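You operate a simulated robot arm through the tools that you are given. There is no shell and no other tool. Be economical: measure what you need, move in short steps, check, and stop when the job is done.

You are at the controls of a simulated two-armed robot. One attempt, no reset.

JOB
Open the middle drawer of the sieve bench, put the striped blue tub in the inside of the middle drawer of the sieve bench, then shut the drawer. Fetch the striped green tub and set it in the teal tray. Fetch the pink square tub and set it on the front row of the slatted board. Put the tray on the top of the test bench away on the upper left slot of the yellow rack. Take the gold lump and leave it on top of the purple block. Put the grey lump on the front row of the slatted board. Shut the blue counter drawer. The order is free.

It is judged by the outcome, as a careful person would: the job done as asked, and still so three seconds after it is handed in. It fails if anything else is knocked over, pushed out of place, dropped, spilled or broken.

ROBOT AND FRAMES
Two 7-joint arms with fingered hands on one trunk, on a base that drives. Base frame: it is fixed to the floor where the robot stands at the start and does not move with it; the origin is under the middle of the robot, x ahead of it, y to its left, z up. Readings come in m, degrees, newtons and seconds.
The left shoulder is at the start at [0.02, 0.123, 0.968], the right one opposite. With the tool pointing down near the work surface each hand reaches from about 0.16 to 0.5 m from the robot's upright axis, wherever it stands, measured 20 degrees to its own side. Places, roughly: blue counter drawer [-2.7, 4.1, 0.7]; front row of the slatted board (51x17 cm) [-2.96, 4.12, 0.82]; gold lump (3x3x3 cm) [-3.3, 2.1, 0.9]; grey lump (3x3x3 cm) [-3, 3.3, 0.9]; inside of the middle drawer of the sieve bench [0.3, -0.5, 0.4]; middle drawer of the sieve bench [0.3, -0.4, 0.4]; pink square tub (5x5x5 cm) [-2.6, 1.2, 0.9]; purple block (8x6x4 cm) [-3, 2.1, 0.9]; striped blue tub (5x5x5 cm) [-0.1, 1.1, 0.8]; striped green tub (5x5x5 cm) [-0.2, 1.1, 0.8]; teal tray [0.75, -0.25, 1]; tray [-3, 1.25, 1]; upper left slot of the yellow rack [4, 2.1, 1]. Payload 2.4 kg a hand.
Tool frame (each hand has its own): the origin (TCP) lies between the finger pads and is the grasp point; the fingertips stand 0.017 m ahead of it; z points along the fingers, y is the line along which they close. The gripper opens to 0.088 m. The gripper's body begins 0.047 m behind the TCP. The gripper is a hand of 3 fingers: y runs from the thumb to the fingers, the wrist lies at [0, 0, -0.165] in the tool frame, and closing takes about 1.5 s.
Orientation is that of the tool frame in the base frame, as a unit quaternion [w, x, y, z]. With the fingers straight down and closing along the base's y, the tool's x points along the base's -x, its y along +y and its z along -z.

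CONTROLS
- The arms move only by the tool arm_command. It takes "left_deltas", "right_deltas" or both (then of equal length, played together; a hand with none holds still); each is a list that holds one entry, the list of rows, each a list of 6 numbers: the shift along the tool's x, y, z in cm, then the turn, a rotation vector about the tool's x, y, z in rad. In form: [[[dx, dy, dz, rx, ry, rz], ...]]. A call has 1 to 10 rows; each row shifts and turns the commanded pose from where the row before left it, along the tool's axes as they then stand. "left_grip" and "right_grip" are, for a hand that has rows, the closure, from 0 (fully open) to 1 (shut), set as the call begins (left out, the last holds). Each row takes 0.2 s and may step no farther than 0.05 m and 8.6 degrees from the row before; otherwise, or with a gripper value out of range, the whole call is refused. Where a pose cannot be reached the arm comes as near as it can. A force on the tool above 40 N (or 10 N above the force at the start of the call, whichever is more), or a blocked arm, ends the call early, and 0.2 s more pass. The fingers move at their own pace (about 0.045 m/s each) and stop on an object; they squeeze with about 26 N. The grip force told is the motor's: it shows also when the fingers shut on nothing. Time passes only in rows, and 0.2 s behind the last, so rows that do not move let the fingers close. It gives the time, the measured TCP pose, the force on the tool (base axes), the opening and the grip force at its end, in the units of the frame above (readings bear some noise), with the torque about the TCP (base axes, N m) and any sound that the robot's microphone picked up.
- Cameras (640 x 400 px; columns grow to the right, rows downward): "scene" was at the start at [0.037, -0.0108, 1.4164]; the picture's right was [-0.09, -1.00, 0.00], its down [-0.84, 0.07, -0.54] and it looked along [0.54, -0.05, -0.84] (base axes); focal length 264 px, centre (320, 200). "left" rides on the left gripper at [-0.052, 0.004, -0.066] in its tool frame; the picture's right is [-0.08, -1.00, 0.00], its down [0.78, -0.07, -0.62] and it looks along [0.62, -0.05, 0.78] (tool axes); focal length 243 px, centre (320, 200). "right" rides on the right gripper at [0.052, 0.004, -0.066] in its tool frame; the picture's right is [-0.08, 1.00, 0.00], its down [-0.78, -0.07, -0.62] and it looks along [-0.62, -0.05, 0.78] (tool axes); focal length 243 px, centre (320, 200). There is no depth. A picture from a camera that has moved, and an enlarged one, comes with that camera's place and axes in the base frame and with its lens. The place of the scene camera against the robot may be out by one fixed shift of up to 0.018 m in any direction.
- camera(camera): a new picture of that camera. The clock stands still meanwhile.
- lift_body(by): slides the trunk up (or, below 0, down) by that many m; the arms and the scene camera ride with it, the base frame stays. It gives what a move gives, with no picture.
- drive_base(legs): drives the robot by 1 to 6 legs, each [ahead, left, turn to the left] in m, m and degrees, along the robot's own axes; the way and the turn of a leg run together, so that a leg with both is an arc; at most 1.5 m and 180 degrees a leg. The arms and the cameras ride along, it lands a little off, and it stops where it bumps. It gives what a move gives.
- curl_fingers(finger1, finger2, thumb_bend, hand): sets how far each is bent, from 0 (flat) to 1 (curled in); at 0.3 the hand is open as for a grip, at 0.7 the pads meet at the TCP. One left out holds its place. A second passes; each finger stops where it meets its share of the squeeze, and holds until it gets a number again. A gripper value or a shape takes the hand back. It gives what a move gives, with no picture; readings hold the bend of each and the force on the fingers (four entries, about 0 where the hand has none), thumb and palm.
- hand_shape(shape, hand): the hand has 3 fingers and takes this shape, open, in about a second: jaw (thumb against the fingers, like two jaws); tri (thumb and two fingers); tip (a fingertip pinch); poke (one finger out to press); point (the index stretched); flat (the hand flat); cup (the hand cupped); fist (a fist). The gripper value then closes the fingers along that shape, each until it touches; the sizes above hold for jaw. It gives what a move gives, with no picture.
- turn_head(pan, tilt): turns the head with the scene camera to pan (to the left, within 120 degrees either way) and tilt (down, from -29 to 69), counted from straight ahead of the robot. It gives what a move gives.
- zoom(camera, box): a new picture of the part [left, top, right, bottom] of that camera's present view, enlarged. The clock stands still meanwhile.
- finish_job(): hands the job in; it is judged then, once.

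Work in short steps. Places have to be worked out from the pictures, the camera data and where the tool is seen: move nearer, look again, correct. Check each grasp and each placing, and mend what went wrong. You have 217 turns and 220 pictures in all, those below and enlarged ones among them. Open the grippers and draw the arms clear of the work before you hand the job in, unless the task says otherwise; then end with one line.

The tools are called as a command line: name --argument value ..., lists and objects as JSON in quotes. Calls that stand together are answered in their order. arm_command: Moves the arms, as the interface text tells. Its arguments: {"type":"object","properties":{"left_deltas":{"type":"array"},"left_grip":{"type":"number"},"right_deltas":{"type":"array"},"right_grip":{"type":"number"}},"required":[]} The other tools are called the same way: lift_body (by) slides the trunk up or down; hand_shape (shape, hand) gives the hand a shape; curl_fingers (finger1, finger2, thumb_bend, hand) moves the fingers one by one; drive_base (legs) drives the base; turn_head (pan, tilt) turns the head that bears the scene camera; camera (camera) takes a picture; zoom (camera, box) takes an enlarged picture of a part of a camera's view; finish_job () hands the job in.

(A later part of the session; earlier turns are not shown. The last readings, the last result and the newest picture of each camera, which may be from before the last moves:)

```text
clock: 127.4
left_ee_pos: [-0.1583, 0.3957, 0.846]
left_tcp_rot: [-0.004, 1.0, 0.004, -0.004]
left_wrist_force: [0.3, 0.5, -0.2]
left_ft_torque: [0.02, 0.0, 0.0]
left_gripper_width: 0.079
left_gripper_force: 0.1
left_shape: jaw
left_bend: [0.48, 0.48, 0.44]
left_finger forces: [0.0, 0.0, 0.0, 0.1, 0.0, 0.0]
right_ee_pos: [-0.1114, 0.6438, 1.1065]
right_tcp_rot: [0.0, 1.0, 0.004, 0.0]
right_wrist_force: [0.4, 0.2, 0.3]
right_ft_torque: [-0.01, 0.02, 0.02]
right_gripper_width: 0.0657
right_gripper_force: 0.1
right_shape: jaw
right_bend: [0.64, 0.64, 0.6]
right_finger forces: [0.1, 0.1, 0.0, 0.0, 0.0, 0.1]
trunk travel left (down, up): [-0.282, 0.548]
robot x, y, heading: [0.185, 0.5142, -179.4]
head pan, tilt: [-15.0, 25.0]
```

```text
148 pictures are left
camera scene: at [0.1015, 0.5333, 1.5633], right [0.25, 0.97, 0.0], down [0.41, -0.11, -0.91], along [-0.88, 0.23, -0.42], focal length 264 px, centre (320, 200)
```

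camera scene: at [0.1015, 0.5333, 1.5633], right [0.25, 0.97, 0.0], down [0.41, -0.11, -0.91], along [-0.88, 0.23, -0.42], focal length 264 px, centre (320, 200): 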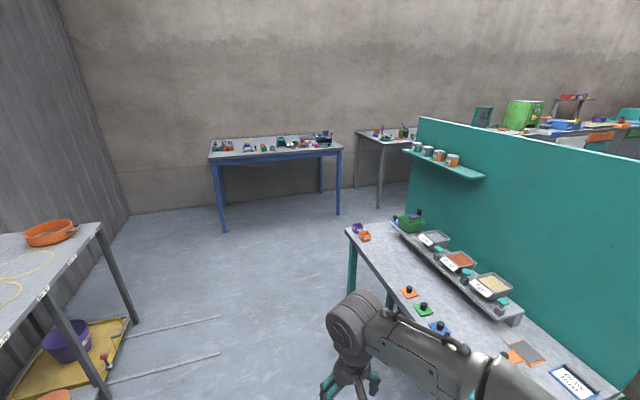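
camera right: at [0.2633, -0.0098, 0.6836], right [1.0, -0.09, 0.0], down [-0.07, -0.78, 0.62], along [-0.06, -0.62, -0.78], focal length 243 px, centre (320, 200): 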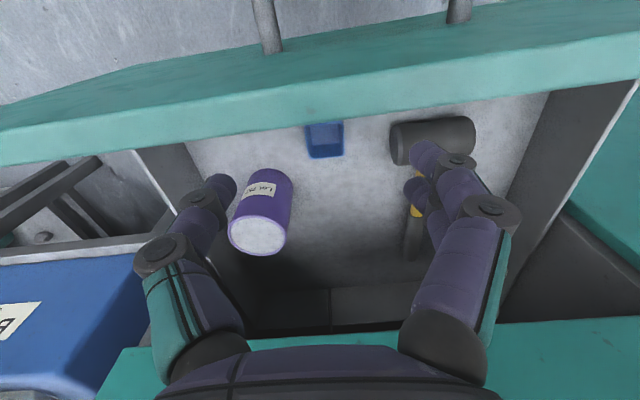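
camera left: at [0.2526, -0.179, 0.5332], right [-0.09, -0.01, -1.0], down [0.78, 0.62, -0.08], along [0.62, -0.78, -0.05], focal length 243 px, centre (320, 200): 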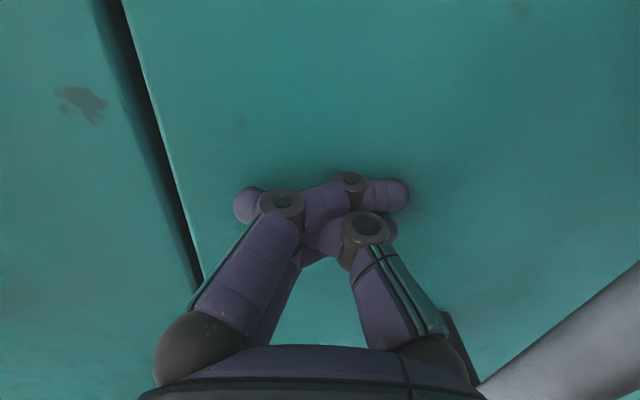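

Clear lane ahead. I drive to the blue-legged test bench and look.

drive_base --legs '[[1.45, 0, -0.5], [0.7, -0.6, 0]]'

turn_head --pan 0 --tilt 45

camera --camera "scene"

turn_head --pan -60 --tilt 25

camera --camera "scene"

```text
clock: 139.0
left_ee_pos: [-2.3014, 0.9789, 0.8468]
left_tcp_rot: [-0.005, 1.0, 0.005, -0.003]
left_wrist_force: [0.6, 0.2, -0.2]
left_ft_torque: [-0.03, -0.04, -0.02]
left_gripper_width: 0.0788
left_gripper_force: 0.1
left_shape: jaw
left_bend: [0.48, 0.48, 0.44]
left_finger forces: [0.0, 0.1, 0.0, 0.0, 0.0, 0.0]
right_ee_pos: [-2.2548, 1.2284, 1.1067]
right_tcp_rot: [0.0, 1.0, 0.005, 0.0]
right_wrist_force: [-0.3, -0.3, -0.2]
right_ft_torque: [0.05, 0.0, 0.03]
right_gripper_width: 0.066
right_gripper_force: 0.0
right_shape: jaw
right_bend: [0.64, 0.64, 0.6]
right_finger forces: [0.0, 0.1, 0.0, 0.0, 0.0, 0.0]
trunk travel left (down, up): [-0.282, 0.548]
robot x, y, heading: [-1.9599, 1.0976, -179.3]
head pan, tilt: [-15.0, 25.0]
```

```text
clock: 139.8
left_ee_pos: [-2.2995, 0.9784, 0.8467]
left_tcp_rot: [-0.005, 1.0, 0.005, -0.004]
left_wrist_force: [-0.6, -0.2, -0.5]
left_ft_torque: [0.02, -0.01, 0.02]
left_gripper_width: 0.079
left_gripper_force: 0.0
left_shape: jaw
left_bend: [0.48, 0.48, 0.44]
left_finger forces: [0.0, 0.1, 0.1, 0.0, 0.0, 0.0]
right_ee_pos: [-2.2545, 1.2285, 1.1071]
right_tcp_rot: [0.0, 1.0, 0.005, 0.0]
right_wrist_force: [-0.9, -0.2, 0.0]
right_ft_torque: [-0.01, -0.04, -0.04]
right_gripper_width: 0.0657
right_gripper_force: 0.0
right_shape: jaw
right_bend: [0.64, 0.64, 0.6]
right_finger forces: [0.1, 0.1, 0.0, 0.1, 0.1, 0.0]
trunk travel left (down, up): [-0.282, 0.548]
robot x, y, heading: [-1.9593, 1.0989, -179.4]
head pan, tilt: [0.0, 45.0]
```

```text
147 pictures are left
camera scene: at [-2.0332, 1.0938, 1.5328], right [-0.01, 1.0, 0.0], down [0.71, 0.01, -0.71], along [-0.71, -0.01, -0.71], focal length 264 px, centre (320, 200)
```

scene: 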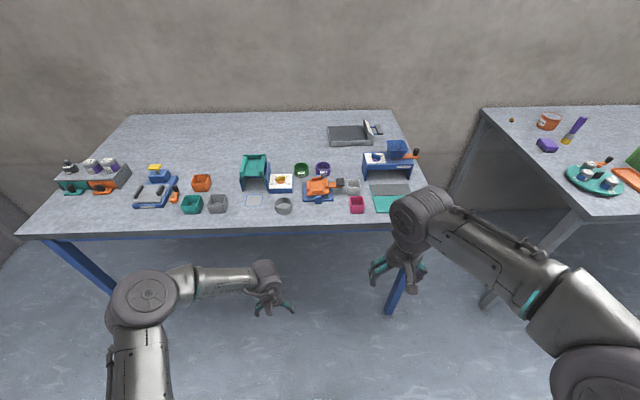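

```text
clock: 141.1
left_ee_pos: [-2.301, 0.9791, 0.8474]
left_tcp_rot: [-0.004, 1.0, 0.005, -0.004]
left_wrist_force: [-0.3, -0.3, 0.2]
left_ft_torque: [0.02, 0.0, 0.01]
left_gripper_width: 0.0789
left_gripper_force: 0.0
left_shape: jaw
left_bend: [0.48, 0.48, 0.44]
left_finger forces: [0.1, 0.1, 0.0, 0.0, 0.0, 0.0]
right_ee_pos: [-2.2542, 1.2273, 1.1067]
right_tcp_rot: [-0.001, 1.0, 0.005, 0.0]
right_wrist_force: [0.2, -0.3, 0.6]
right_ft_torque: [0.01, 0.0, 0.02]
right_gripper_width: 0.0659
right_gripper_force: 0.1
right_shape: jaw
right_bend: [0.64, 0.64, 0.6]
right_finger forces: [0.1, 0.1, 0.0, 0.0, 0.0, 0.1]
trunk travel left (down, up): [-0.282, 0.548]
robot x, y, heading: [-1.9588, 1.0984, -179.5]
head pan, tilt: [-60.0, 25.0]
```

```text
146 pictures are left
camera scene: at [-1.9989, 1.1739, 1.5633], right [0.86, 0.51, 0.0], down [0.22, -0.36, -0.91], along [-0.46, 0.78, -0.42], focal length 264 px, centre (320, 200)
```

scene: 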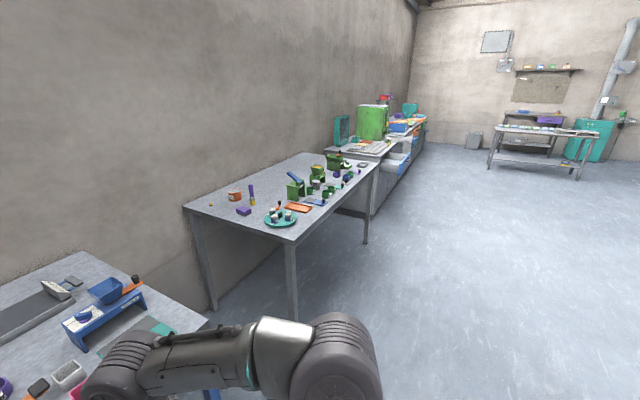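

The pink tub is at ≈(-2.68,1.215) near the bench's front right. I raise the left hand and drive 0.32 m nearer.

arm_command --left_deltas '[[[0, 0, -4, 0, 0, 0], [0, 0, -4, 0, 0, 0], [0, 0, -4, 0, 0, 0], [0, 1, -4, 0, 0, 0], [0, 1, -4, 0, 0, 0], [0, 1, -4, 0, 0, 0], [1, 1, -3, 0, 0, 0]]]'

drive_base --legs '[[0.32, 0, -0.5]]'

turn_head --pan 0 --tilt 50

camera --camera "scene"

camera --camera "right"

```text
clock: 142.7
left_ee_pos: [-2.289, 0.9376, 1.1171]
left_tcp_rot: [-0.005, 1.0, 0.004, -0.003]
left_wrist_force: [-0.1, 0.4, 0.1]
left_ft_torque: [-0.03, -0.01, -0.04]
left_gripper_width: 0.0792
left_gripper_force: 0.0
left_shape: jaw
left_bend: [0.48, 0.48, 0.44]
left_finger forces: [0.0, 0.0, 0.1, 0.1, 0.1, 0.0]
right_ee_pos: [-2.2542, 1.2278, 1.107]
right_tcp_rot: [-0.001, 1.0, 0.005, 0.0]
right_wrist_force: [0.2, -0.4, -0.6]
right_ft_torque: [0.01, 0.02, -0.02]
right_gripper_width: 0.0658
right_gripper_force: 0.0
right_shape: jaw
right_bend: [0.64, 0.64, 0.6]
right_finger forces: [0.0, 0.0, 0.1, 0.0, 0.1, 0.0]
trunk travel left (down, up): [-0.282, 0.548]
robot x, y, heading: [-1.9592, 1.0987, -179.6]
head pan, tilt: [-60.0, 25.0]
```

```text
clock: 144.8
left_ee_pos: [-2.6109, 0.9394, 1.1172]
left_tcp_rot: [-0.004, 1.0, -0.001, -0.002]
left_wrist_force: [1.3, 0.4, -0.1]
left_ft_torque: [0.05, 0.0, 0.01]
left_gripper_width: 0.0794
left_gripper_force: 0.0
left_shape: jaw
left_bend: [0.48, 0.48, 0.44]
left_finger forces: [0.1, 0.1, 0.0, 0.1, 0.0, 0.0]
right_ee_pos: [-2.5736, 1.2297, 1.1075]
right_tcp_rot: [-0.001, 1.0, -0.001, 0.0]
right_wrist_force: [0.4, 0.2, 0.1]
right_ft_torque: [-0.02, 0.02, 0.01]
right_gripper_width: 0.0657
right_gripper_force: 0.1
right_shape: jaw
right_bend: [0.64, 0.64, 0.6]
right_finger forces: [0.0, 0.0, 0.0, 0.0, 0.1, 0.1]
trunk travel left (down, up): [-0.282, 0.548]
robot x, y, heading: [-2.2792, 1.098, -179.8]
head pan, tilt: [-60.0, 25.0]
```

```text
clock: 146.1
left_ee_pos: [-2.6099, 0.9397, 1.1152]
left_tcp_rot: [-0.005, 1.0, 0.0, -0.003]
left_wrist_force: [0.4, 0.4, 0.8]
left_ft_torque: [0.02, -0.01, -0.01]
left_gripper_width: 0.0792
left_gripper_force: 0.0
left_shape: jaw
left_bend: [0.48, 0.48, 0.44]
left_finger forces: [0.0, 0.1, 0.1, 0.0, 0.0, 0.0]
right_ee_pos: [-2.5716, 1.2304, 1.1058]
right_tcp_rot: [0.0, 1.0, 0.001, 0.0]
right_wrist_force: [1.0, 0.4, -0.4]
right_ft_torque: [0.0, 0.0, -0.02]
right_gripper_width: 0.0661
right_gripper_force: 0.0
right_shape: jaw
right_bend: [0.64, 0.64, 0.6]
right_finger forces: [0.1, 0.0, 0.1, 0.0, 0.1, 0.0]
trunk travel left (down, up): [-0.282, 0.548]
robot x, y, heading: [-2.2791, 1.0991, -180.3]
head pan, tilt: [0.0, 50.0]
```

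```text
145 pictures are left
camera scene: at [-2.3472, 1.0926, 1.5259], right [0.0, 1.0, 0.0], down [0.77, 0.0, -0.64], along [-0.64, 0.0, -0.77], focal length 264 px, centre (320, 200)
```

scene: 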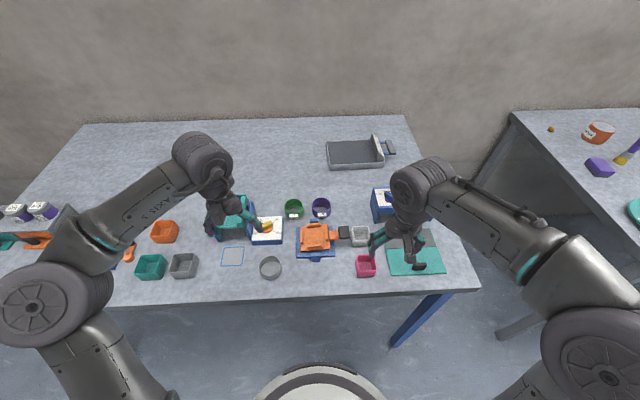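

```text
144 pictures are left
camera right: at [-2.5198, 1.2242, 1.1735], right [-0.08, -1.0, 0.0], down [-0.78, 0.07, 0.62], along [-0.62, 0.05, -0.78], focal length 243 px, centre (320, 200)
```

right: 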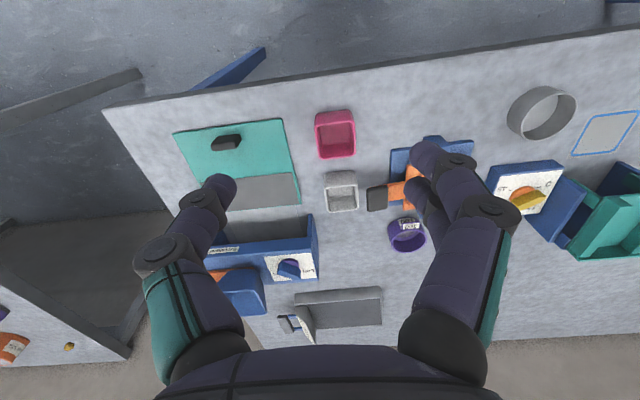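

Pink tub ≈(-2.645,1.214), rim ≈0.89. I bring the right hand above it.

arm_command --right_deltas '[[[-1.8, 0.4, 4, 0, 0, 0], [-1.8, 0.4, 4, 0, 0, 0], [-1.8, 0.4, 4, 0, 0, 0], [-1.8, 0.4, 4, 0, 0, 0]]]' --right_grip 0.15

camera --camera "right"

```text
clock: 147.1
left_ee_pos: [-2.6104, 0.9379, 1.1156]
left_tcp_rot: [-0.004, 1.0, 0.0, -0.003]
left_wrist_force: [0.3, 0.0, 0.2]
left_ft_torque: [-0.03, 0.03, 0.0]
left_gripper_width: 0.079
left_gripper_force: 0.1
left_shape: jaw
left_bend: [0.48, 0.48, 0.44]
left_finger forces: [0.0, 0.0, 0.0, 0.0, 0.0, 0.0]
right_ee_pos: [-2.6437, 1.2128, 0.9454]
right_tcp_rot: [0.0, 1.0, 0.0, 0.0]
right_wrist_force: [-0.5, -1.5, 0.0]
right_ft_torque: [-0.01, 0.02, -0.03]
right_gripper_width: 0.0746
right_gripper_force: 0.1
right_shape: jaw
right_bend: [0.54, 0.54, 0.5]
right_finger forces: [0.0, 0.0, 0.0, 0.1, 0.1, 0.0]
trunk travel left (down, up): [-0.282, 0.548]
robot x, y, heading: [-2.2763, 1.0978, -180.0]
head pan, tilt: [0.0, 50.0]
```

```text
143 pictures are left
camera right: at [-2.5919, 1.2076, 1.0118], right [-0.08, -1.0, 0.0], down [-0.78, 0.07, 0.62], along [-0.62, 0.05, -0.78], focal length 243 px, centre (320, 200)
```

right: 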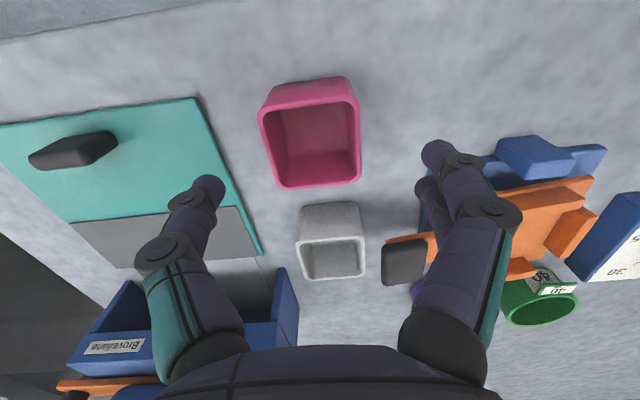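

Centre (-2.651,1.217), rim 0.886. I descend to z≈0.865 and close.

arm_command --right_deltas '[[[-0.7, -0.4, 0, 0, 0, 0], [0, 0, 3, 0, 0, 0], [0, 0, 3, 0, 0, 0], [0, 0, 2, 0, 0, 0], [0, 0, 0, 0, 0, 0]]]'

arm_command --right_deltas '[[[0, 0, 0, 0, 0, 0], [0, 0, 0, 0, 0, 0], [0, 0, 0, 0, 0, 0], [0, 0, 0, 0, 0, 0], [0, 0, 0, 0, 0, 0], [0, 0, 0, 0, 0, 0], [0, 0, 0, 0, 0, 0]]]' --right_grip 1

camera --camera "right"

```text
clock: 148.2
left_ee_pos: [-2.6087, 0.9389, 1.1179]
left_tcp_rot: [-0.004, 1.0, 0.001, -0.004]
left_wrist_force: [0.1, 0.1, -0.5]
left_ft_torque: [0.0, -0.02, 0.03]
left_gripper_width: 0.0791
left_gripper_force: 0.1
left_shape: jaw
left_bend: [0.48, 0.48, 0.44]
left_finger forces: [0.0, 0.0, 0.0, 0.1, 0.0, 0.0]
right_ee_pos: [-2.6525, 1.2176, 0.8759]
right_tcp_rot: [0.001, 1.0, -0.001, -0.007]
right_wrist_force: [5.2, 2.4, 24.3]
right_ft_torque: [-0.26, -0.14, 0.09]
right_gripper_width: 0.0748
right_gripper_force: 0.0
right_shape: jaw
right_bend: [0.55, 0.54, 0.49]
right_finger forces: [8.3, 6.6, 0.0, 0.1, 9.4, 0.0]
trunk travel left (down, up): [-0.282, 0.548]
robot x, y, heading: [-2.2782, 1.098, -179.9]
head pan, tilt: [0.0, 50.0]
stopped in row 5 (right hand): the force on the tool passed its limit at 62 N (the readings are from after the stop); the commanded pose is now the measured one
```

```text
clock: 148.7
left_ee_pos: [-2.6083, 0.9381, 1.1166]
left_tcp_rot: [-0.004, 1.0, -0.001, -0.003]
left_wrist_force: [-0.4, -0.3, 0.1]
left_ft_torque: [0.0, -0.03, 0.01]
left_gripper_width: 0.0794
left_gripper_force: 0.0
left_shape: jaw
left_bend: [0.48, 0.48, 0.44]
left_finger forces: [0.0, 0.1, 0.0, 0.0, 0.0, 0.0]
right_ee_pos: [-2.6539, 1.2162, 0.8754]
right_tcp_rot: [0.003, 1.0, 0.0, -0.01]
right_wrist_force: [3.2, -0.6, 19.6]
right_ft_torque: [-0.03, -0.1, 0.01]
right_gripper_width: 0.0419
right_gripper_force: 26.3
right_shape: jaw
right_bend: [0.75, 0.74, 0.72]
right_finger forces: [19.5, 17.0, 0.0, 0.0, 33.3, 0.0]
trunk travel left (down, up): [-0.282, 0.548]
robot x, y, heading: [-2.2773, 1.0995, -179.9]
head pan, tilt: [0.0, 50.0]
stopped in row 2 (right hand): the force on the tool passed its limit at 41 N (the readings are from after the stop); the commanded pose is now the measured one
```

```text
142 pictures are left
camera right: at [-2.6015, 1.2113, 0.9421], right [-0.09, -1.0, 0.01], down [-0.77, 0.07, 0.64], along [-0.64, 0.05, -0.77], focal length 243 px, centre (320, 200)
```

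right: 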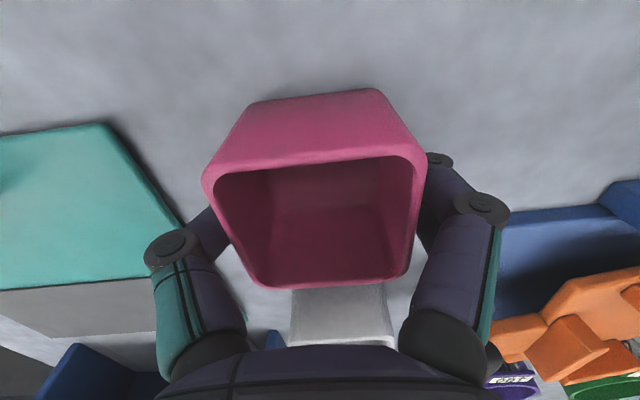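

The tips touched the bench (z≈0.858) and the tub is gripped at 0.042. I lift it and check.

arm_command --right_deltas '[[[0, 0, -1.5, 0, 0, 0], [0, 0, -3, 0, 0, 0], [0, 0, -4, 0, 0, 0], [0, 0, -4, 0, 0, 0], [0, 0, -4, 0, 0, 0], [0, 0, -4, 0, 0, 0], [0, 0, 0, 0, 0, 0]]]'

camera --camera "right"

zoom --camera "scene" --box '[300, 110, 480, 290]'

```text
clock: 150.3
left_ee_pos: [-2.6094, 0.9386, 1.1161]
left_tcp_rot: [-0.004, 1.0, 0.0, -0.003]
left_wrist_force: [0.7, 0.3, -1.0]
left_ft_torque: [-0.01, -0.03, 0.02]
left_gripper_width: 0.0792
left_gripper_force: 0.0
left_shape: jaw
left_bend: [0.48, 0.48, 0.44]
left_finger forces: [0.0, 0.0, 0.0, 0.0, 0.1, 0.1]
right_ee_pos: [-2.6511, 1.2191, 1.0811]
right_tcp_rot: [0.003, 1.0, 0.0, -0.009]
right_wrist_force: [0.7, 0.4, -0.4]
right_ft_torque: [0.0, -0.01, 0.0]
right_gripper_width: 0.0414
right_gripper_force: 25.9
right_shape: jaw
right_bend: [0.74, 0.74, 0.71]
right_finger forces: [12.7, 12.9, 0.0, 0.0, 25.4, 0.0]
trunk travel left (down, up): [-0.282, 0.548]
robot x, y, heading: [-2.2767, 1.0981, -180.3]
head pan, tilt: [0.0, 50.0]
```

```text
141 pictures are left
camera right: at [-2.5991, 1.2135, 1.1461], right [-0.09, -1.0, 0.01], down [-0.77, 0.07, 0.63], along [-0.63, 0.05, -0.77], focal length 243 px, centre (320, 200)
```

right: 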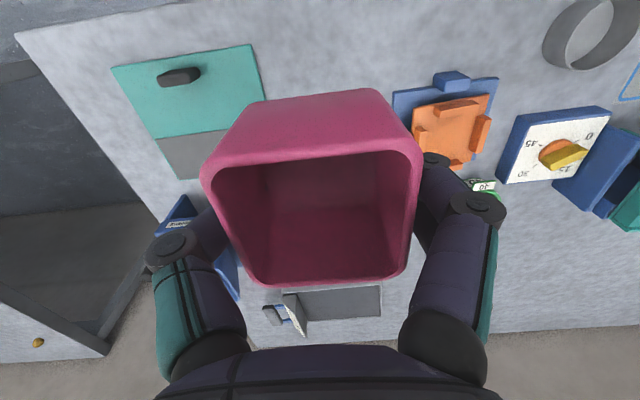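

```text
2.22 times, centred on (390, 200) of scene
camera zoom: at [-2.3475, 1.0926, 1.5258], right [0.0, 1.0, 0.0], down [0.77, 0.0, -0.64], along [-0.64, 0.0, -0.77], focal length 586 px, centre (164, 200)
```

zoom: 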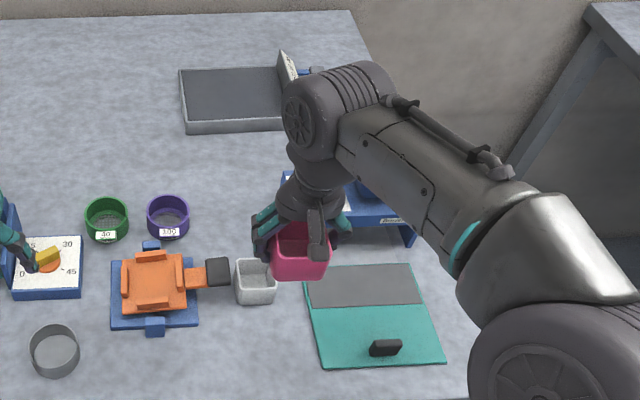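

Pink tub secured. Now I examine the gap between the test bench and the grey bench, to plan reaching the gold lump.

arm_command --right_deltas '[[[3, 0, 0, 0, 0, 0], [3, 0, 0, 0, 0, 0], [3, 0, 0, 0, 0, 0], [3, 0, 0, 0, 0, 0]]]'

drive_base --legs '[[-0.25, -0.45, 0]]'

turn_head --pan -20 --tilt 45

camera --camera "scene"

```text
clock: 151.3
left_ee_pos: [-2.6102, 0.9401, 1.1161]
left_tcp_rot: [-0.003, 1.0, 0.0, -0.003]
left_wrist_force: [-0.5, 0.6, -0.6]
left_ft_torque: [-0.01, -0.02, 0.02]
left_gripper_width: 0.0791
left_gripper_force: 0.1
left_shape: jaw
left_bend: [0.48, 0.48, 0.44]
left_finger forces: [0.0, 0.0, 0.0, 0.0, 0.0, 0.0]
right_ee_pos: [-2.5321, 1.2198, 1.0787]
right_tcp_rot: [0.003, 1.0, -0.001, -0.009]
right_wrist_force: [0.1, 0.1, 0.0]
right_ft_torque: [-0.01, -0.03, -0.01]
right_gripper_width: 0.0415
right_gripper_force: 26.0
right_shape: jaw
right_bend: [0.74, 0.74, 0.71]
right_finger forces: [12.6, 12.9, 0.1, 0.0, 25.4, 0.0]
trunk travel left (down, up): [-0.282, 0.548]
robot x, y, heading: [-2.2757, 1.0988, -179.9]
head pan, tilt: [0.0, 50.0]
```

```text
clock: 154.3
left_ee_pos: [-2.3565, 1.3866, 1.1164]
left_tcp_rot: [-0.003, 1.0, -0.001, -0.003]
left_wrist_force: [0.0, 0.1, -0.5]
left_ft_torque: [-0.02, -0.01, -0.02]
left_gripper_width: 0.0791
left_gripper_force: 0.0
left_shape: jaw
left_bend: [0.48, 0.48, 0.44]
left_finger forces: [0.0, 0.1, 0.1, 0.1, 0.1, 0.1]
right_ee_pos: [-2.2775, 1.6667, 1.0794]
right_tcp_rot: [0.002, 1.0, -0.002, -0.009]
right_wrist_force: [-0.5, -0.8, -0.8]
right_ft_torque: [-0.02, -0.04, -0.01]
right_gripper_width: 0.0417
right_gripper_force: 26.3
right_shape: jaw
right_bend: [0.74, 0.74, 0.71]
right_finger forces: [12.7, 12.7, 0.1, 0.1, 25.4, 0.0]
trunk travel left (down, up): [-0.282, 0.548]
robot x, y, heading: [-2.027, 1.5441, 179.8]
head pan, tilt: [0.0, 50.0]
```

```text
clock: 155.1
left_ee_pos: [-2.357, 1.3863, 1.1166]
left_tcp_rot: [-0.004, 1.0, -0.001, -0.003]
left_wrist_force: [0.4, 0.4, 0.4]
left_ft_torque: [0.03, 0.0, 0.0]
left_gripper_width: 0.0792
left_gripper_force: 0.1
left_shape: jaw
left_bend: [0.48, 0.48, 0.44]
left_finger forces: [0.1, 0.1, 0.0, 0.0, 0.0, 0.0]
right_ee_pos: [-2.2788, 1.6672, 1.078]
right_tcp_rot: [0.002, 1.0, -0.001, -0.009]
right_wrist_force: [0.0, 0.9, -0.5]
right_ft_torque: [0.0, -0.02, 0.0]
right_gripper_width: 0.0418
right_gripper_force: 26.1
right_shape: jaw
right_bend: [0.74, 0.74, 0.71]
right_finger forces: [12.6, 12.9, 0.0, 0.0, 25.4, 0.0]
trunk travel left (down, up): [-0.282, 0.548]
robot x, y, heading: [-2.0241, 1.5403, 180.1]
head pan, tilt: [-20.0, 45.0]
```

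```text
139 pictures are left
camera scene: at [-2.094, 1.5683, 1.5327], right [0.34, 0.94, 0.0], down [0.66, -0.24, -0.71], along [-0.66, 0.24, -0.71], focal length 264 px, centre (320, 200)
```

scene: 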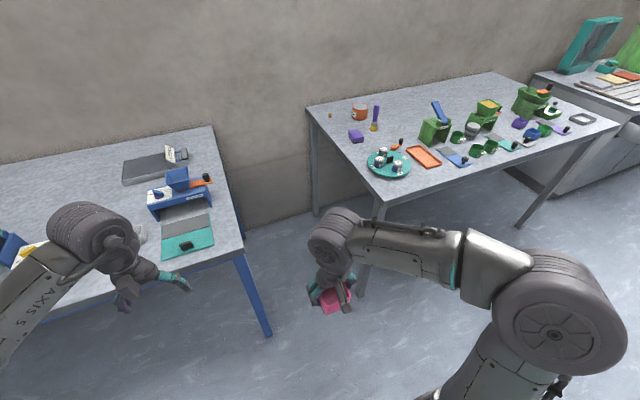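

Gap between the benches is ~0.52 m with the base ~0.46 m wide, so the gold needs care and the right hand; I first deliver the pink tub. Driving along +y toward the blue counter and looking.

drive_base --legs '[[0, -1.3, 0]]'

camera --camera "scene"

turn_head --pan -50 --tilt 40

camera --camera "scene"

```text
clock: 161.7
left_ee_pos: [-2.3505, 2.6919, 1.1167]
left_tcp_rot: [-0.004, 1.0, -0.007, -0.002]
left_wrist_force: [0.0, -0.4, -0.3]
left_ft_torque: [-0.01, 0.01, -0.02]
left_gripper_width: 0.079
left_gripper_force: 0.1
left_shape: jaw
left_bend: [0.48, 0.48, 0.44]
left_finger forces: [0.0, 0.0, 0.0, 0.1, 0.0, 0.1]
right_ee_pos: [-2.2681, 2.9708, 1.0779]
right_tcp_rot: [0.002, 1.0, -0.008, -0.01]
right_wrist_force: [0.7, 0.3, -0.9]
right_ft_torque: [-0.01, 0.03, -0.02]
right_gripper_width: 0.0418
right_gripper_force: 25.6
right_shape: jaw
right_bend: [0.74, 0.74, 0.71]
right_finger forces: [12.7, 12.7, 0.0, 0.0, 25.3, 0.0]
trunk travel left (down, up): [-0.282, 0.548]
robot x, y, heading: [-2.0174, 2.8469, 179.4]
head pan, tilt: [-20.0, 45.0]
```

```text
138 pictures are left
camera scene: at [-2.0842, 2.8696, 1.5327], right [0.35, 0.94, 0.0], down [0.66, -0.25, -0.71], along [-0.66, 0.25, -0.71], focal length 264 px, centre (320, 200)
```

scene: 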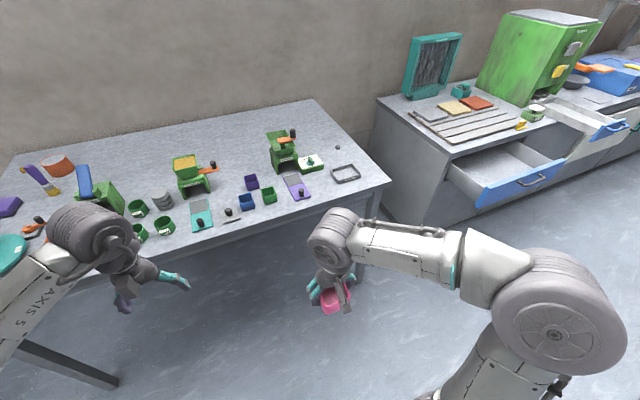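

```text
clock: 162.6
left_ee_pos: [-2.3497, 2.6913, 1.1167]
left_tcp_rot: [-0.005, 1.0, -0.007, -0.003]
left_wrist_force: [-0.4, -0.3, -0.2]
left_ft_torque: [-0.01, -0.01, 0.02]
left_gripper_width: 0.0792
left_gripper_force: 0.1
left_shape: jaw
left_bend: [0.48, 0.48, 0.44]
left_finger forces: [0.0, 0.0, 0.1, 0.0, 0.1, 0.0]
right_ee_pos: [-2.2677, 2.9699, 1.079]
right_tcp_rot: [0.002, 1.0, -0.008, -0.009]
right_wrist_force: [-0.3, 0.0, -0.9]
right_ft_torque: [-0.02, 0.02, 0.0]
right_gripper_width: 0.0418
right_gripper_force: 26.3
right_shape: jaw
right_bend: [0.74, 0.74, 0.71]
right_finger forces: [12.6, 12.7, 0.1, 0.0, 25.4, 0.1]
trunk travel left (down, up): [-0.282, 0.548]
robot x, y, heading: [-2.0146, 2.8427, 179.1]
head pan, tilt: [-50.0, 40.0]
```

```text
137 pictures are left
camera scene: at [-2.062, 2.9063, 1.54], right [0.77, 0.63, 0.0], down [0.41, -0.5, -0.77], along [-0.48, 0.59, -0.64], focal length 264 px, centre (320, 200)
```

scene: 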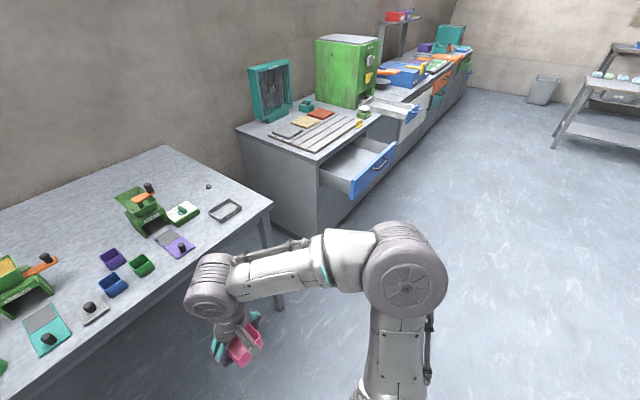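

The grey lump sits at ≈(-2.98,3.29) and needs the right hand, so pink goes first. The blue drawer juts out under the board; I go there and shut it first. Strafing to face the counter.

drive_base --legs '[[0, -1.38, 0.8]]'

turn_head --pan 0 --tilt 40

camera --camera "scene"

zoom --camera "scene" --box '[180, 80, 460, 260]'

```text
clock: 169.5
left_ee_pos: [-2.3396, 4.0721, 1.1165]
left_tcp_rot: [-0.003, 1.0, 0.001, -0.002]
left_wrist_force: [0.3, -0.4, -0.2]
left_ft_torque: [-0.01, 0.0, -0.02]
left_gripper_width: 0.0792
left_gripper_force: 0.0
left_shape: jaw
left_bend: [0.48, 0.48, 0.44]
left_finger forces: [0.0, 0.1, 0.0, 0.0, 0.0, 0.0]
right_ee_pos: [-2.2596, 4.35, 1.0775]
right_tcp_rot: [0.003, 1.0, -0.001, -0.009]
right_wrist_force: [0.6, -0.2, 0.3]
right_ft_torque: [-0.04, -0.04, -0.01]
right_gripper_width: 0.0417
right_gripper_force: 26.4
right_shape: jaw
right_bend: [0.74, 0.74, 0.71]
right_finger forces: [12.6, 12.7, 0.1, 0.1, 25.5, 0.1]
trunk travel left (down, up): [-0.282, 0.548]
robot x, y, heading: [-2.0029, 4.2275, -180.0]
head pan, tilt: [-50.0, 40.0]
```

```text
clock: 170.7
left_ee_pos: [-2.3385, 4.0712, 1.1161]
left_tcp_rot: [-0.004, 1.0, 0.0, -0.003]
left_wrist_force: [-0.2, -0.3, 0.2]
left_ft_torque: [0.0, 0.0, 0.0]
left_gripper_width: 0.0793
left_gripper_force: 0.0
left_shape: jaw
left_bend: [0.48, 0.48, 0.44]
left_finger forces: [0.1, 0.1, 0.0, 0.0, 0.1, 0.0]
right_ee_pos: [-2.2622, 4.3508, 1.0788]
right_tcp_rot: [0.003, 1.0, -0.001, -0.008]
right_wrist_force: [-0.6, 0.4, -0.2]
right_ft_torque: [-0.01, -0.01, 0.03]
right_gripper_width: 0.0417
right_gripper_force: 26.5
right_shape: jaw
right_bend: [0.74, 0.74, 0.71]
right_finger forces: [12.6, 12.7, 0.0, 0.0, 25.3, 0.0]
trunk travel left (down, up): [-0.282, 0.548]
robot x, y, heading: [-2.0053, 4.2283, -180.1]
head pan, tilt: [0.0, 40.0]
```

```text
136 pictures are left
camera scene: at [-2.0841, 4.2248, 1.54], right [0.0, 1.0, 0.0], down [0.64, 0.0, -0.77], along [-0.77, 0.0, -0.64], focal length 264 px, centre (320, 200)
```

scene: 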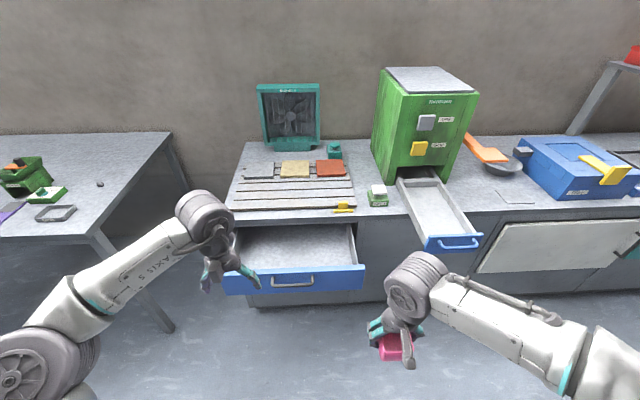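

```text
2.22 times, centred on (320, 170) of scene
camera zoom: at [-2.0841, 4.2248, 1.54], right [0.0, 1.0, 0.0], down [0.64, 0.0, -0.77], along [-0.77, 0.0, -0.64], focal length 586 px, centre (320, 267)
```

zoom: 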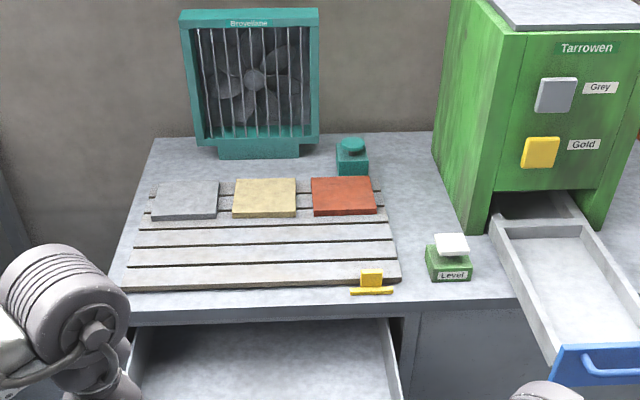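

Only the left drawer lies at y≈4.1 beneath the board; its blue front is at x≈-2.65, z 0.59–0.73. I pitch the left hand forward and lower the trunk to push it.

arm_command --left_deltas '[[[0, 0, 0, 0, -0.1428, 0], [0, 0, 0, 0, -0.1428, 0], [0, 0, 0, 0, -0.1428, 0], [0, 0, 0, 0, -0.1428, 0], [0, 0, 0, 0, -0.1428, 0], [0, 0, 0, 0, -0.1428, 0]]]' --left_grip 1

arm_command --left_deltas '[[[0, 0, 0, 0, -0.1428, 0], [0, 0, 0, 0, -0.1428, 0], [0, 0, 0, 0, -0.1428, 0], [0, 0, 0, 0, -0.1428, 0], [0, 0, 0, 0, -0.1428, 0], [0, 0, 0, 0, 0, 0]]]'

lift_body --by -0.2

camera --camera "scene"

```text
clock: 172.1
left_ee_pos: [-2.3378, 4.071, 1.1168]
left_tcp_rot: [-0.004, 0.908, 0.002, -0.418]
left_wrist_force: [-0.7, -0.1, 0.0]
left_ft_torque: [-0.01, -0.01, 0.01]
left_gripper_width: 0.0
left_gripper_force: 26.3
left_shape: jaw
left_bend: [0.68, 0.68, 0.8]
left_finger forces: [0.0, 0.0, 0.0, 0.0, 0.0, 0.0]
right_ee_pos: [-2.2601, 4.3511, 1.0781]
right_tcp_rot: [0.002, 1.0, -0.001, -0.008]
right_wrist_force: [-0.2, 0.1, -0.4]
right_ft_torque: [0.04, 0.0, 0.02]
right_gripper_width: 0.0417
right_gripper_force: 26.0
right_shape: jaw
right_bend: [0.74, 0.74, 0.71]
right_finger forces: [12.6, 12.8, 0.0, 0.0, 25.4, 0.0]
trunk travel left (down, up): [-0.282, 0.548]
robot x, y, heading: [-2.0071, 4.2316, -180.3]
head pan, tilt: [0.0, 40.0]
```

```text
clock: 173.5
left_ee_pos: [-2.3707, 4.077, 1.1321]
left_tcp_rot: [0.003, -0.705, -0.003, 0.709]
left_wrist_force: [-0.1, -0.5, 0.2]
left_ft_torque: [-0.02, -0.02, 0.0]
left_gripper_width: 0.0
left_gripper_force: 25.8
left_shape: jaw
left_bend: [0.68, 0.68, 0.8]
left_finger forces: [0.0, 0.1, 0.0, 0.0, 0.0, 0.0]
left hand out of reach, approached as far as the arm can: row 3, 4, 5
right_ee_pos: [-2.2587, 4.3505, 1.0781]
right_tcp_rot: [0.003, 1.0, -0.001, -0.008]
right_wrist_force: [-0.1, 0.2, -0.1]
right_ft_torque: [-0.03, -0.01, -0.01]
right_gripper_width: 0.0415
right_gripper_force: 26.8
right_shape: jaw
right_bend: [0.74, 0.74, 0.71]
right_finger forces: [12.6, 12.7, 0.1, 0.1, 25.3, 0.1]
trunk travel left (down, up): [-0.282, 0.548]
robot x, y, heading: [-2.0053, 4.2312, -179.9]
head pan, tilt: [0.0, 40.0]
```

```text
clock: 175.7
left_ee_pos: [-2.3715, 4.0761, 0.9326]
left_tcp_rot: [0.003, -0.705, -0.003, 0.709]
left_wrist_force: [-0.2, 0.1, 0.1]
left_ft_torque: [0.01, 0.0, 0.01]
left_gripper_width: 0.0
left_gripper_force: 26.0
left_shape: jaw
left_bend: [0.68, 0.68, 0.8]
left_finger forces: [0.0, 0.0, 0.1, 0.0, 0.0, 0.1]
right_ee_pos: [-2.2606, 4.351, 0.8774]
right_tcp_rot: [0.002, 1.0, -0.001, -0.009]
right_wrist_force: [0.2, -0.2, -1.3]
right_ft_torque: [-0.01, 0.04, 0.03]
right_gripper_width: 0.0417
right_gripper_force: 25.9
right_shape: jaw
right_bend: [0.74, 0.74, 0.71]
right_finger forces: [12.7, 12.7, 0.0, 0.0, 25.4, 0.0]
trunk travel left (down, up): [-0.082, 0.748]
robot x, y, heading: [-2.001, 4.2283, -180.3]
head pan, tilt: [0.0, 40.0]
```

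```text
134 pictures are left
camera scene: at [-2.0839, 4.2247, 1.3401], right [0.0, 1.0, 0.0], down [0.64, 0.0, -0.77], along [-0.77, 0.0, -0.64], focal length 264 px, centre (320, 200)
```

scene: 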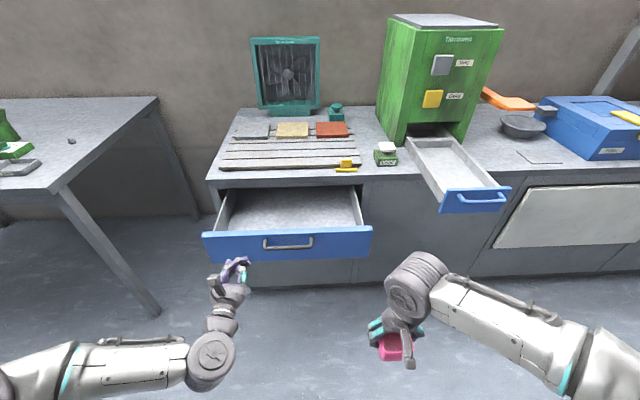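

Handle ≈(-2.63,4.12,0.70); panel z 0.62–0.75. I aim beside the handle at y≈4.02, z≈0.69, then drive ahead to push.

arm_command --left_deltas '[[[4, 0.9, 0, 0, 0, 0], [4, 0.9, 0, 0, 0, 0], [4, 0.9, 0, 0, 0, 0], [4, 0.9, 0, 0, 0, 0], [4, 1, 0, 0, 0, 0], [4, 1, 0, 0, 0, 0]]]'

drive_base --legs '[[0.22, 0, 0]]'

camera --camera "scene"

camera --camera "left"

```text
clock: 177.1
left_ee_pos: [-2.383, 4.0245, 0.6917]
left_tcp_rot: [0.004, -0.705, -0.002, 0.709]
left_wrist_force: [-0.1, 0.3, 1.2]
left_ft_torque: [-0.01, 0.01, -0.01]
left_gripper_width: 0.0
left_gripper_force: 25.6
left_shape: jaw
left_bend: [0.68, 0.68, 0.8]
left_finger forces: [0.1, 0.1, 0.0, 0.0, 0.0, 0.0]
left hand out of reach, approached as far as the arm can: row 1
right_ee_pos: [-2.2604, 4.3506, 0.8776]
right_tcp_rot: [0.003, 1.0, -0.001, -0.008]
right_wrist_force: [0.4, 0.4, -0.7]
right_ft_torque: [0.0, 0.01, -0.01]
right_gripper_width: 0.0417
right_gripper_force: 26.0
right_shape: jaw
right_bend: [0.74, 0.74, 0.71]
right_finger forces: [12.7, 12.7, 0.0, 0.0, 25.3, 0.0]
trunk travel left (down, up): [-0.082, 0.748]
robot x, y, heading: [-2.0049, 4.2281, -179.9]
head pan, tilt: [0.0, 40.0]
```

```text
clock: 178.8
left_ee_pos: [-2.604, 4.0242, 0.692]
left_tcp_rot: [0.005, -0.705, -0.001, 0.709]
left_wrist_force: [-0.1, 0.1, 0.6]
left_ft_torque: [0.04, 0.0, -0.04]
left_gripper_width: 0.0001
left_gripper_force: 25.6
left_shape: jaw
left_bend: [0.68, 0.68, 0.8]
left_finger forces: [0.0, 0.1, 0.0, 0.0, 0.0, 0.0]
right_ee_pos: [-2.4816, 4.3509, 0.8791]
right_tcp_rot: [0.002, 1.0, -0.001, -0.009]
right_wrist_force: [-0.3, 0.1, 0.3]
right_ft_torque: [-0.02, -0.01, -0.04]
right_gripper_width: 0.0416
right_gripper_force: 25.9
right_shape: jaw
right_bend: [0.74, 0.74, 0.71]
right_finger forces: [12.6, 12.7, 0.1, 0.1, 25.4, 0.0]
trunk travel left (down, up): [-0.082, 0.748]
robot x, y, heading: [-2.2269, 4.2334, 179.9]
head pan, tilt: [0.0, 40.0]
```

```text
133 pictures are left
camera scene: at [-2.3055, 4.2248, 1.34], right [0.0, 1.0, 0.0], down [0.64, 0.0, -0.77], along [-0.77, 0.0, -0.64], focal length 264 px, centre (320, 200)
```

scene: 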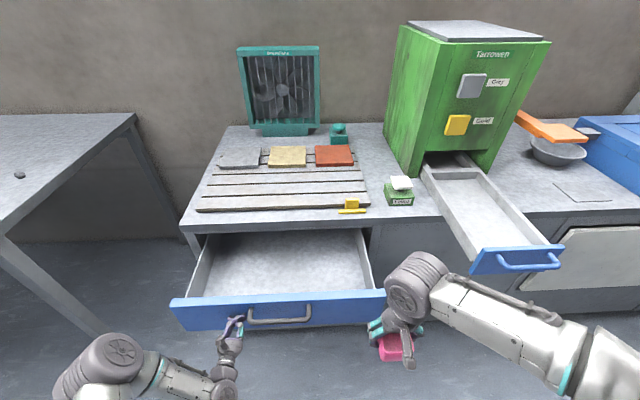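

```text
132 pictures are left
camera left: at [-2.5373, 4.0204, 0.7439], right [0.0, 1.0, 0.09], down [0.62, 0.07, -0.78], along [-0.79, 0.06, -0.61], focal length 243 px, centre (320, 200)
```

left: 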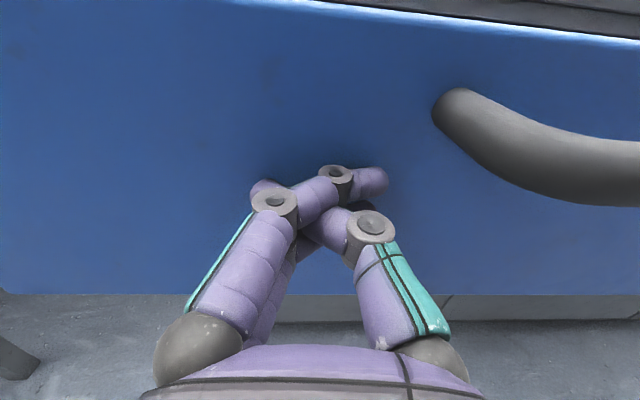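

The fingers touch the panel. I drive 0.2 m ahead to push it in.

drive_base --legs '[[0.2, 0, 0]]'

camera --camera "scene"

camera --camera "left"

```text
clock: 180.3
left_ee_pos: [-2.8051, 4.0244, 0.6921]
left_tcp_rot: [0.004, -0.705, -0.002, 0.709]
left_wrist_force: [0.2, -0.3, 0.0]
left_ft_torque: [-0.04, -0.01, 0.01]
left_gripper_width: 0.0001
left_gripper_force: 26.1
left_shape: jaw
left_bend: [0.68, 0.68, 0.8]
left_finger forces: [0.1, 0.1, 0.1, 0.0, 0.0, 0.0]
right_ee_pos: [-2.6829, 4.3511, 0.8775]
right_tcp_rot: [0.003, 1.0, 0.0, -0.009]
right_wrist_force: [-0.1, -0.2, -0.1]
right_ft_torque: [-0.01, 0.01, 0.0]
right_gripper_width: 0.0417
right_gripper_force: 26.2
right_shape: jaw
right_bend: [0.74, 0.74, 0.71]
right_finger forces: [12.6, 12.7, 0.0, 0.0, 25.4, 0.0]
trunk travel left (down, up): [-0.082, 0.748]
robot x, y, heading: [-2.43, 4.2286, -180.1]
head pan, tilt: [0.0, 40.0]
```

```text
131 pictures are left
camera scene: at [-2.5066, 4.2248, 1.34], right [0.0, 1.0, 0.0], down [0.64, 0.0, -0.77], along [-0.77, 0.0, -0.64], focal length 264 px, centre (320, 200)
```

scene: 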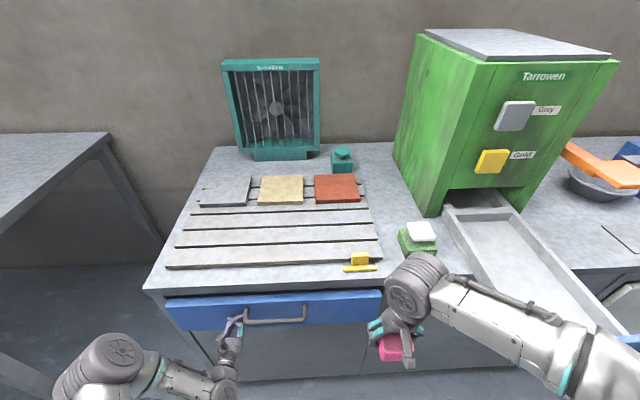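

```text
130 pictures are left
camera left: at [-2.7383, 4.0202, 0.7439], right [0.0, 1.0, 0.09], down [0.62, 0.07, -0.78], along [-0.79, 0.06, -0.61], focal length 243 px, centre (320, 200)
```

left: 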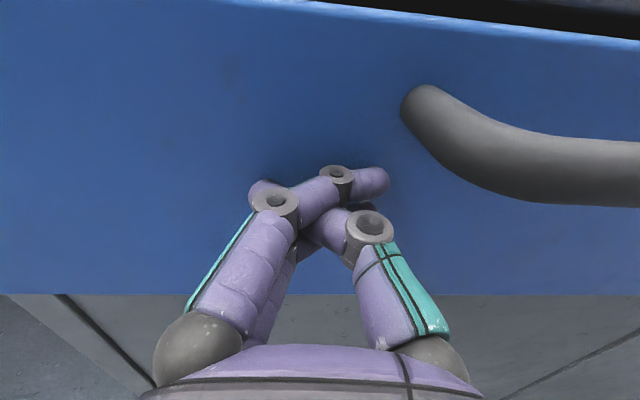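

Almost flush; the arm pushes the remaining bit until resistance.

arm_command --left_deltas '[[[0, 0, 1, 0, 0, 0], [0, 0, 1, 0, 0, 0], [0, 0, 1, 0, 0, 0], [0, 0, 1, 0, 0, 0], [0, 0, 1, 0, 0, 0]]]'

camera --camera "scene"

camera --camera "left"

```text
clock: 181.0
left_ee_pos: [-2.8208, 4.025, 0.6905]
left_tcp_rot: [-0.002, 0.707, 0.003, -0.707]
left_wrist_force: [30.2, 1.9, 8.6]
left_ft_torque: [0.03, 0.0, -0.01]
left_gripper_width: 0.0
left_gripper_force: 26.0
left_shape: jaw
left_bend: [0.73, 0.73, 0.84]
left_finger forces: [7.2, 7.0, 0.0, 0.0, 12.6, 0.0]
right_ee_pos: [-2.6806, 4.352, 0.8789]
right_tcp_rot: [0.002, 1.0, 0.001, -0.01]
right_wrist_force: [0.2, 0.5, -0.6]
right_ft_torque: [0.0, -0.01, 0.0]
right_gripper_width: 0.0418
right_gripper_force: 26.3
right_shape: jaw
right_bend: [0.74, 0.74, 0.71]
right_finger forces: [12.6, 12.7, 0.1, 0.0, 25.4, 0.0]
trunk travel left (down, up): [-0.082, 0.748]
robot x, y, heading: [-2.4301, 4.2271, -179.5]
head pan, tilt: [0.0, 40.0]
stopped in row 3 (left hand): the force on the tool passed its limit at 50 N (the readings are from after the stop); the commanded pose is now the measured one
```

```text
129 pictures are left
camera scene: at [-2.5019, 4.2252, 1.3404], right [0.0, 1.0, 0.0], down [0.64, 0.0, -0.77], along [-0.77, 0.0, -0.64], focal length 264 px, centre (320, 200)
```

scene: 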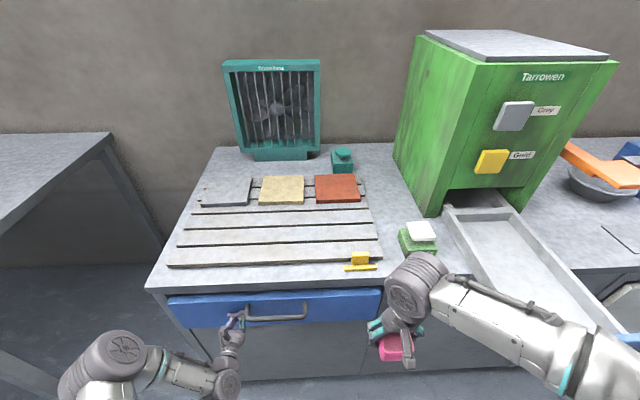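

```text
128 pictures are left
camera left: at [-2.7539, 4.0202, 0.7437], right [0.0, 1.0, 0.09], down [0.62, 0.07, -0.78], along [-0.78, 0.06, -0.62], focal length 243 px, centre (320, 200)
```

left: 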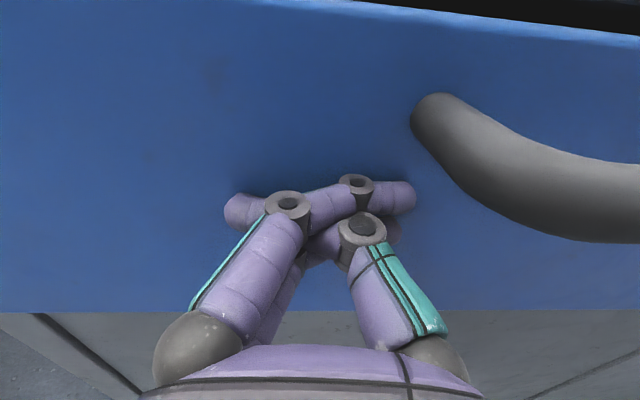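

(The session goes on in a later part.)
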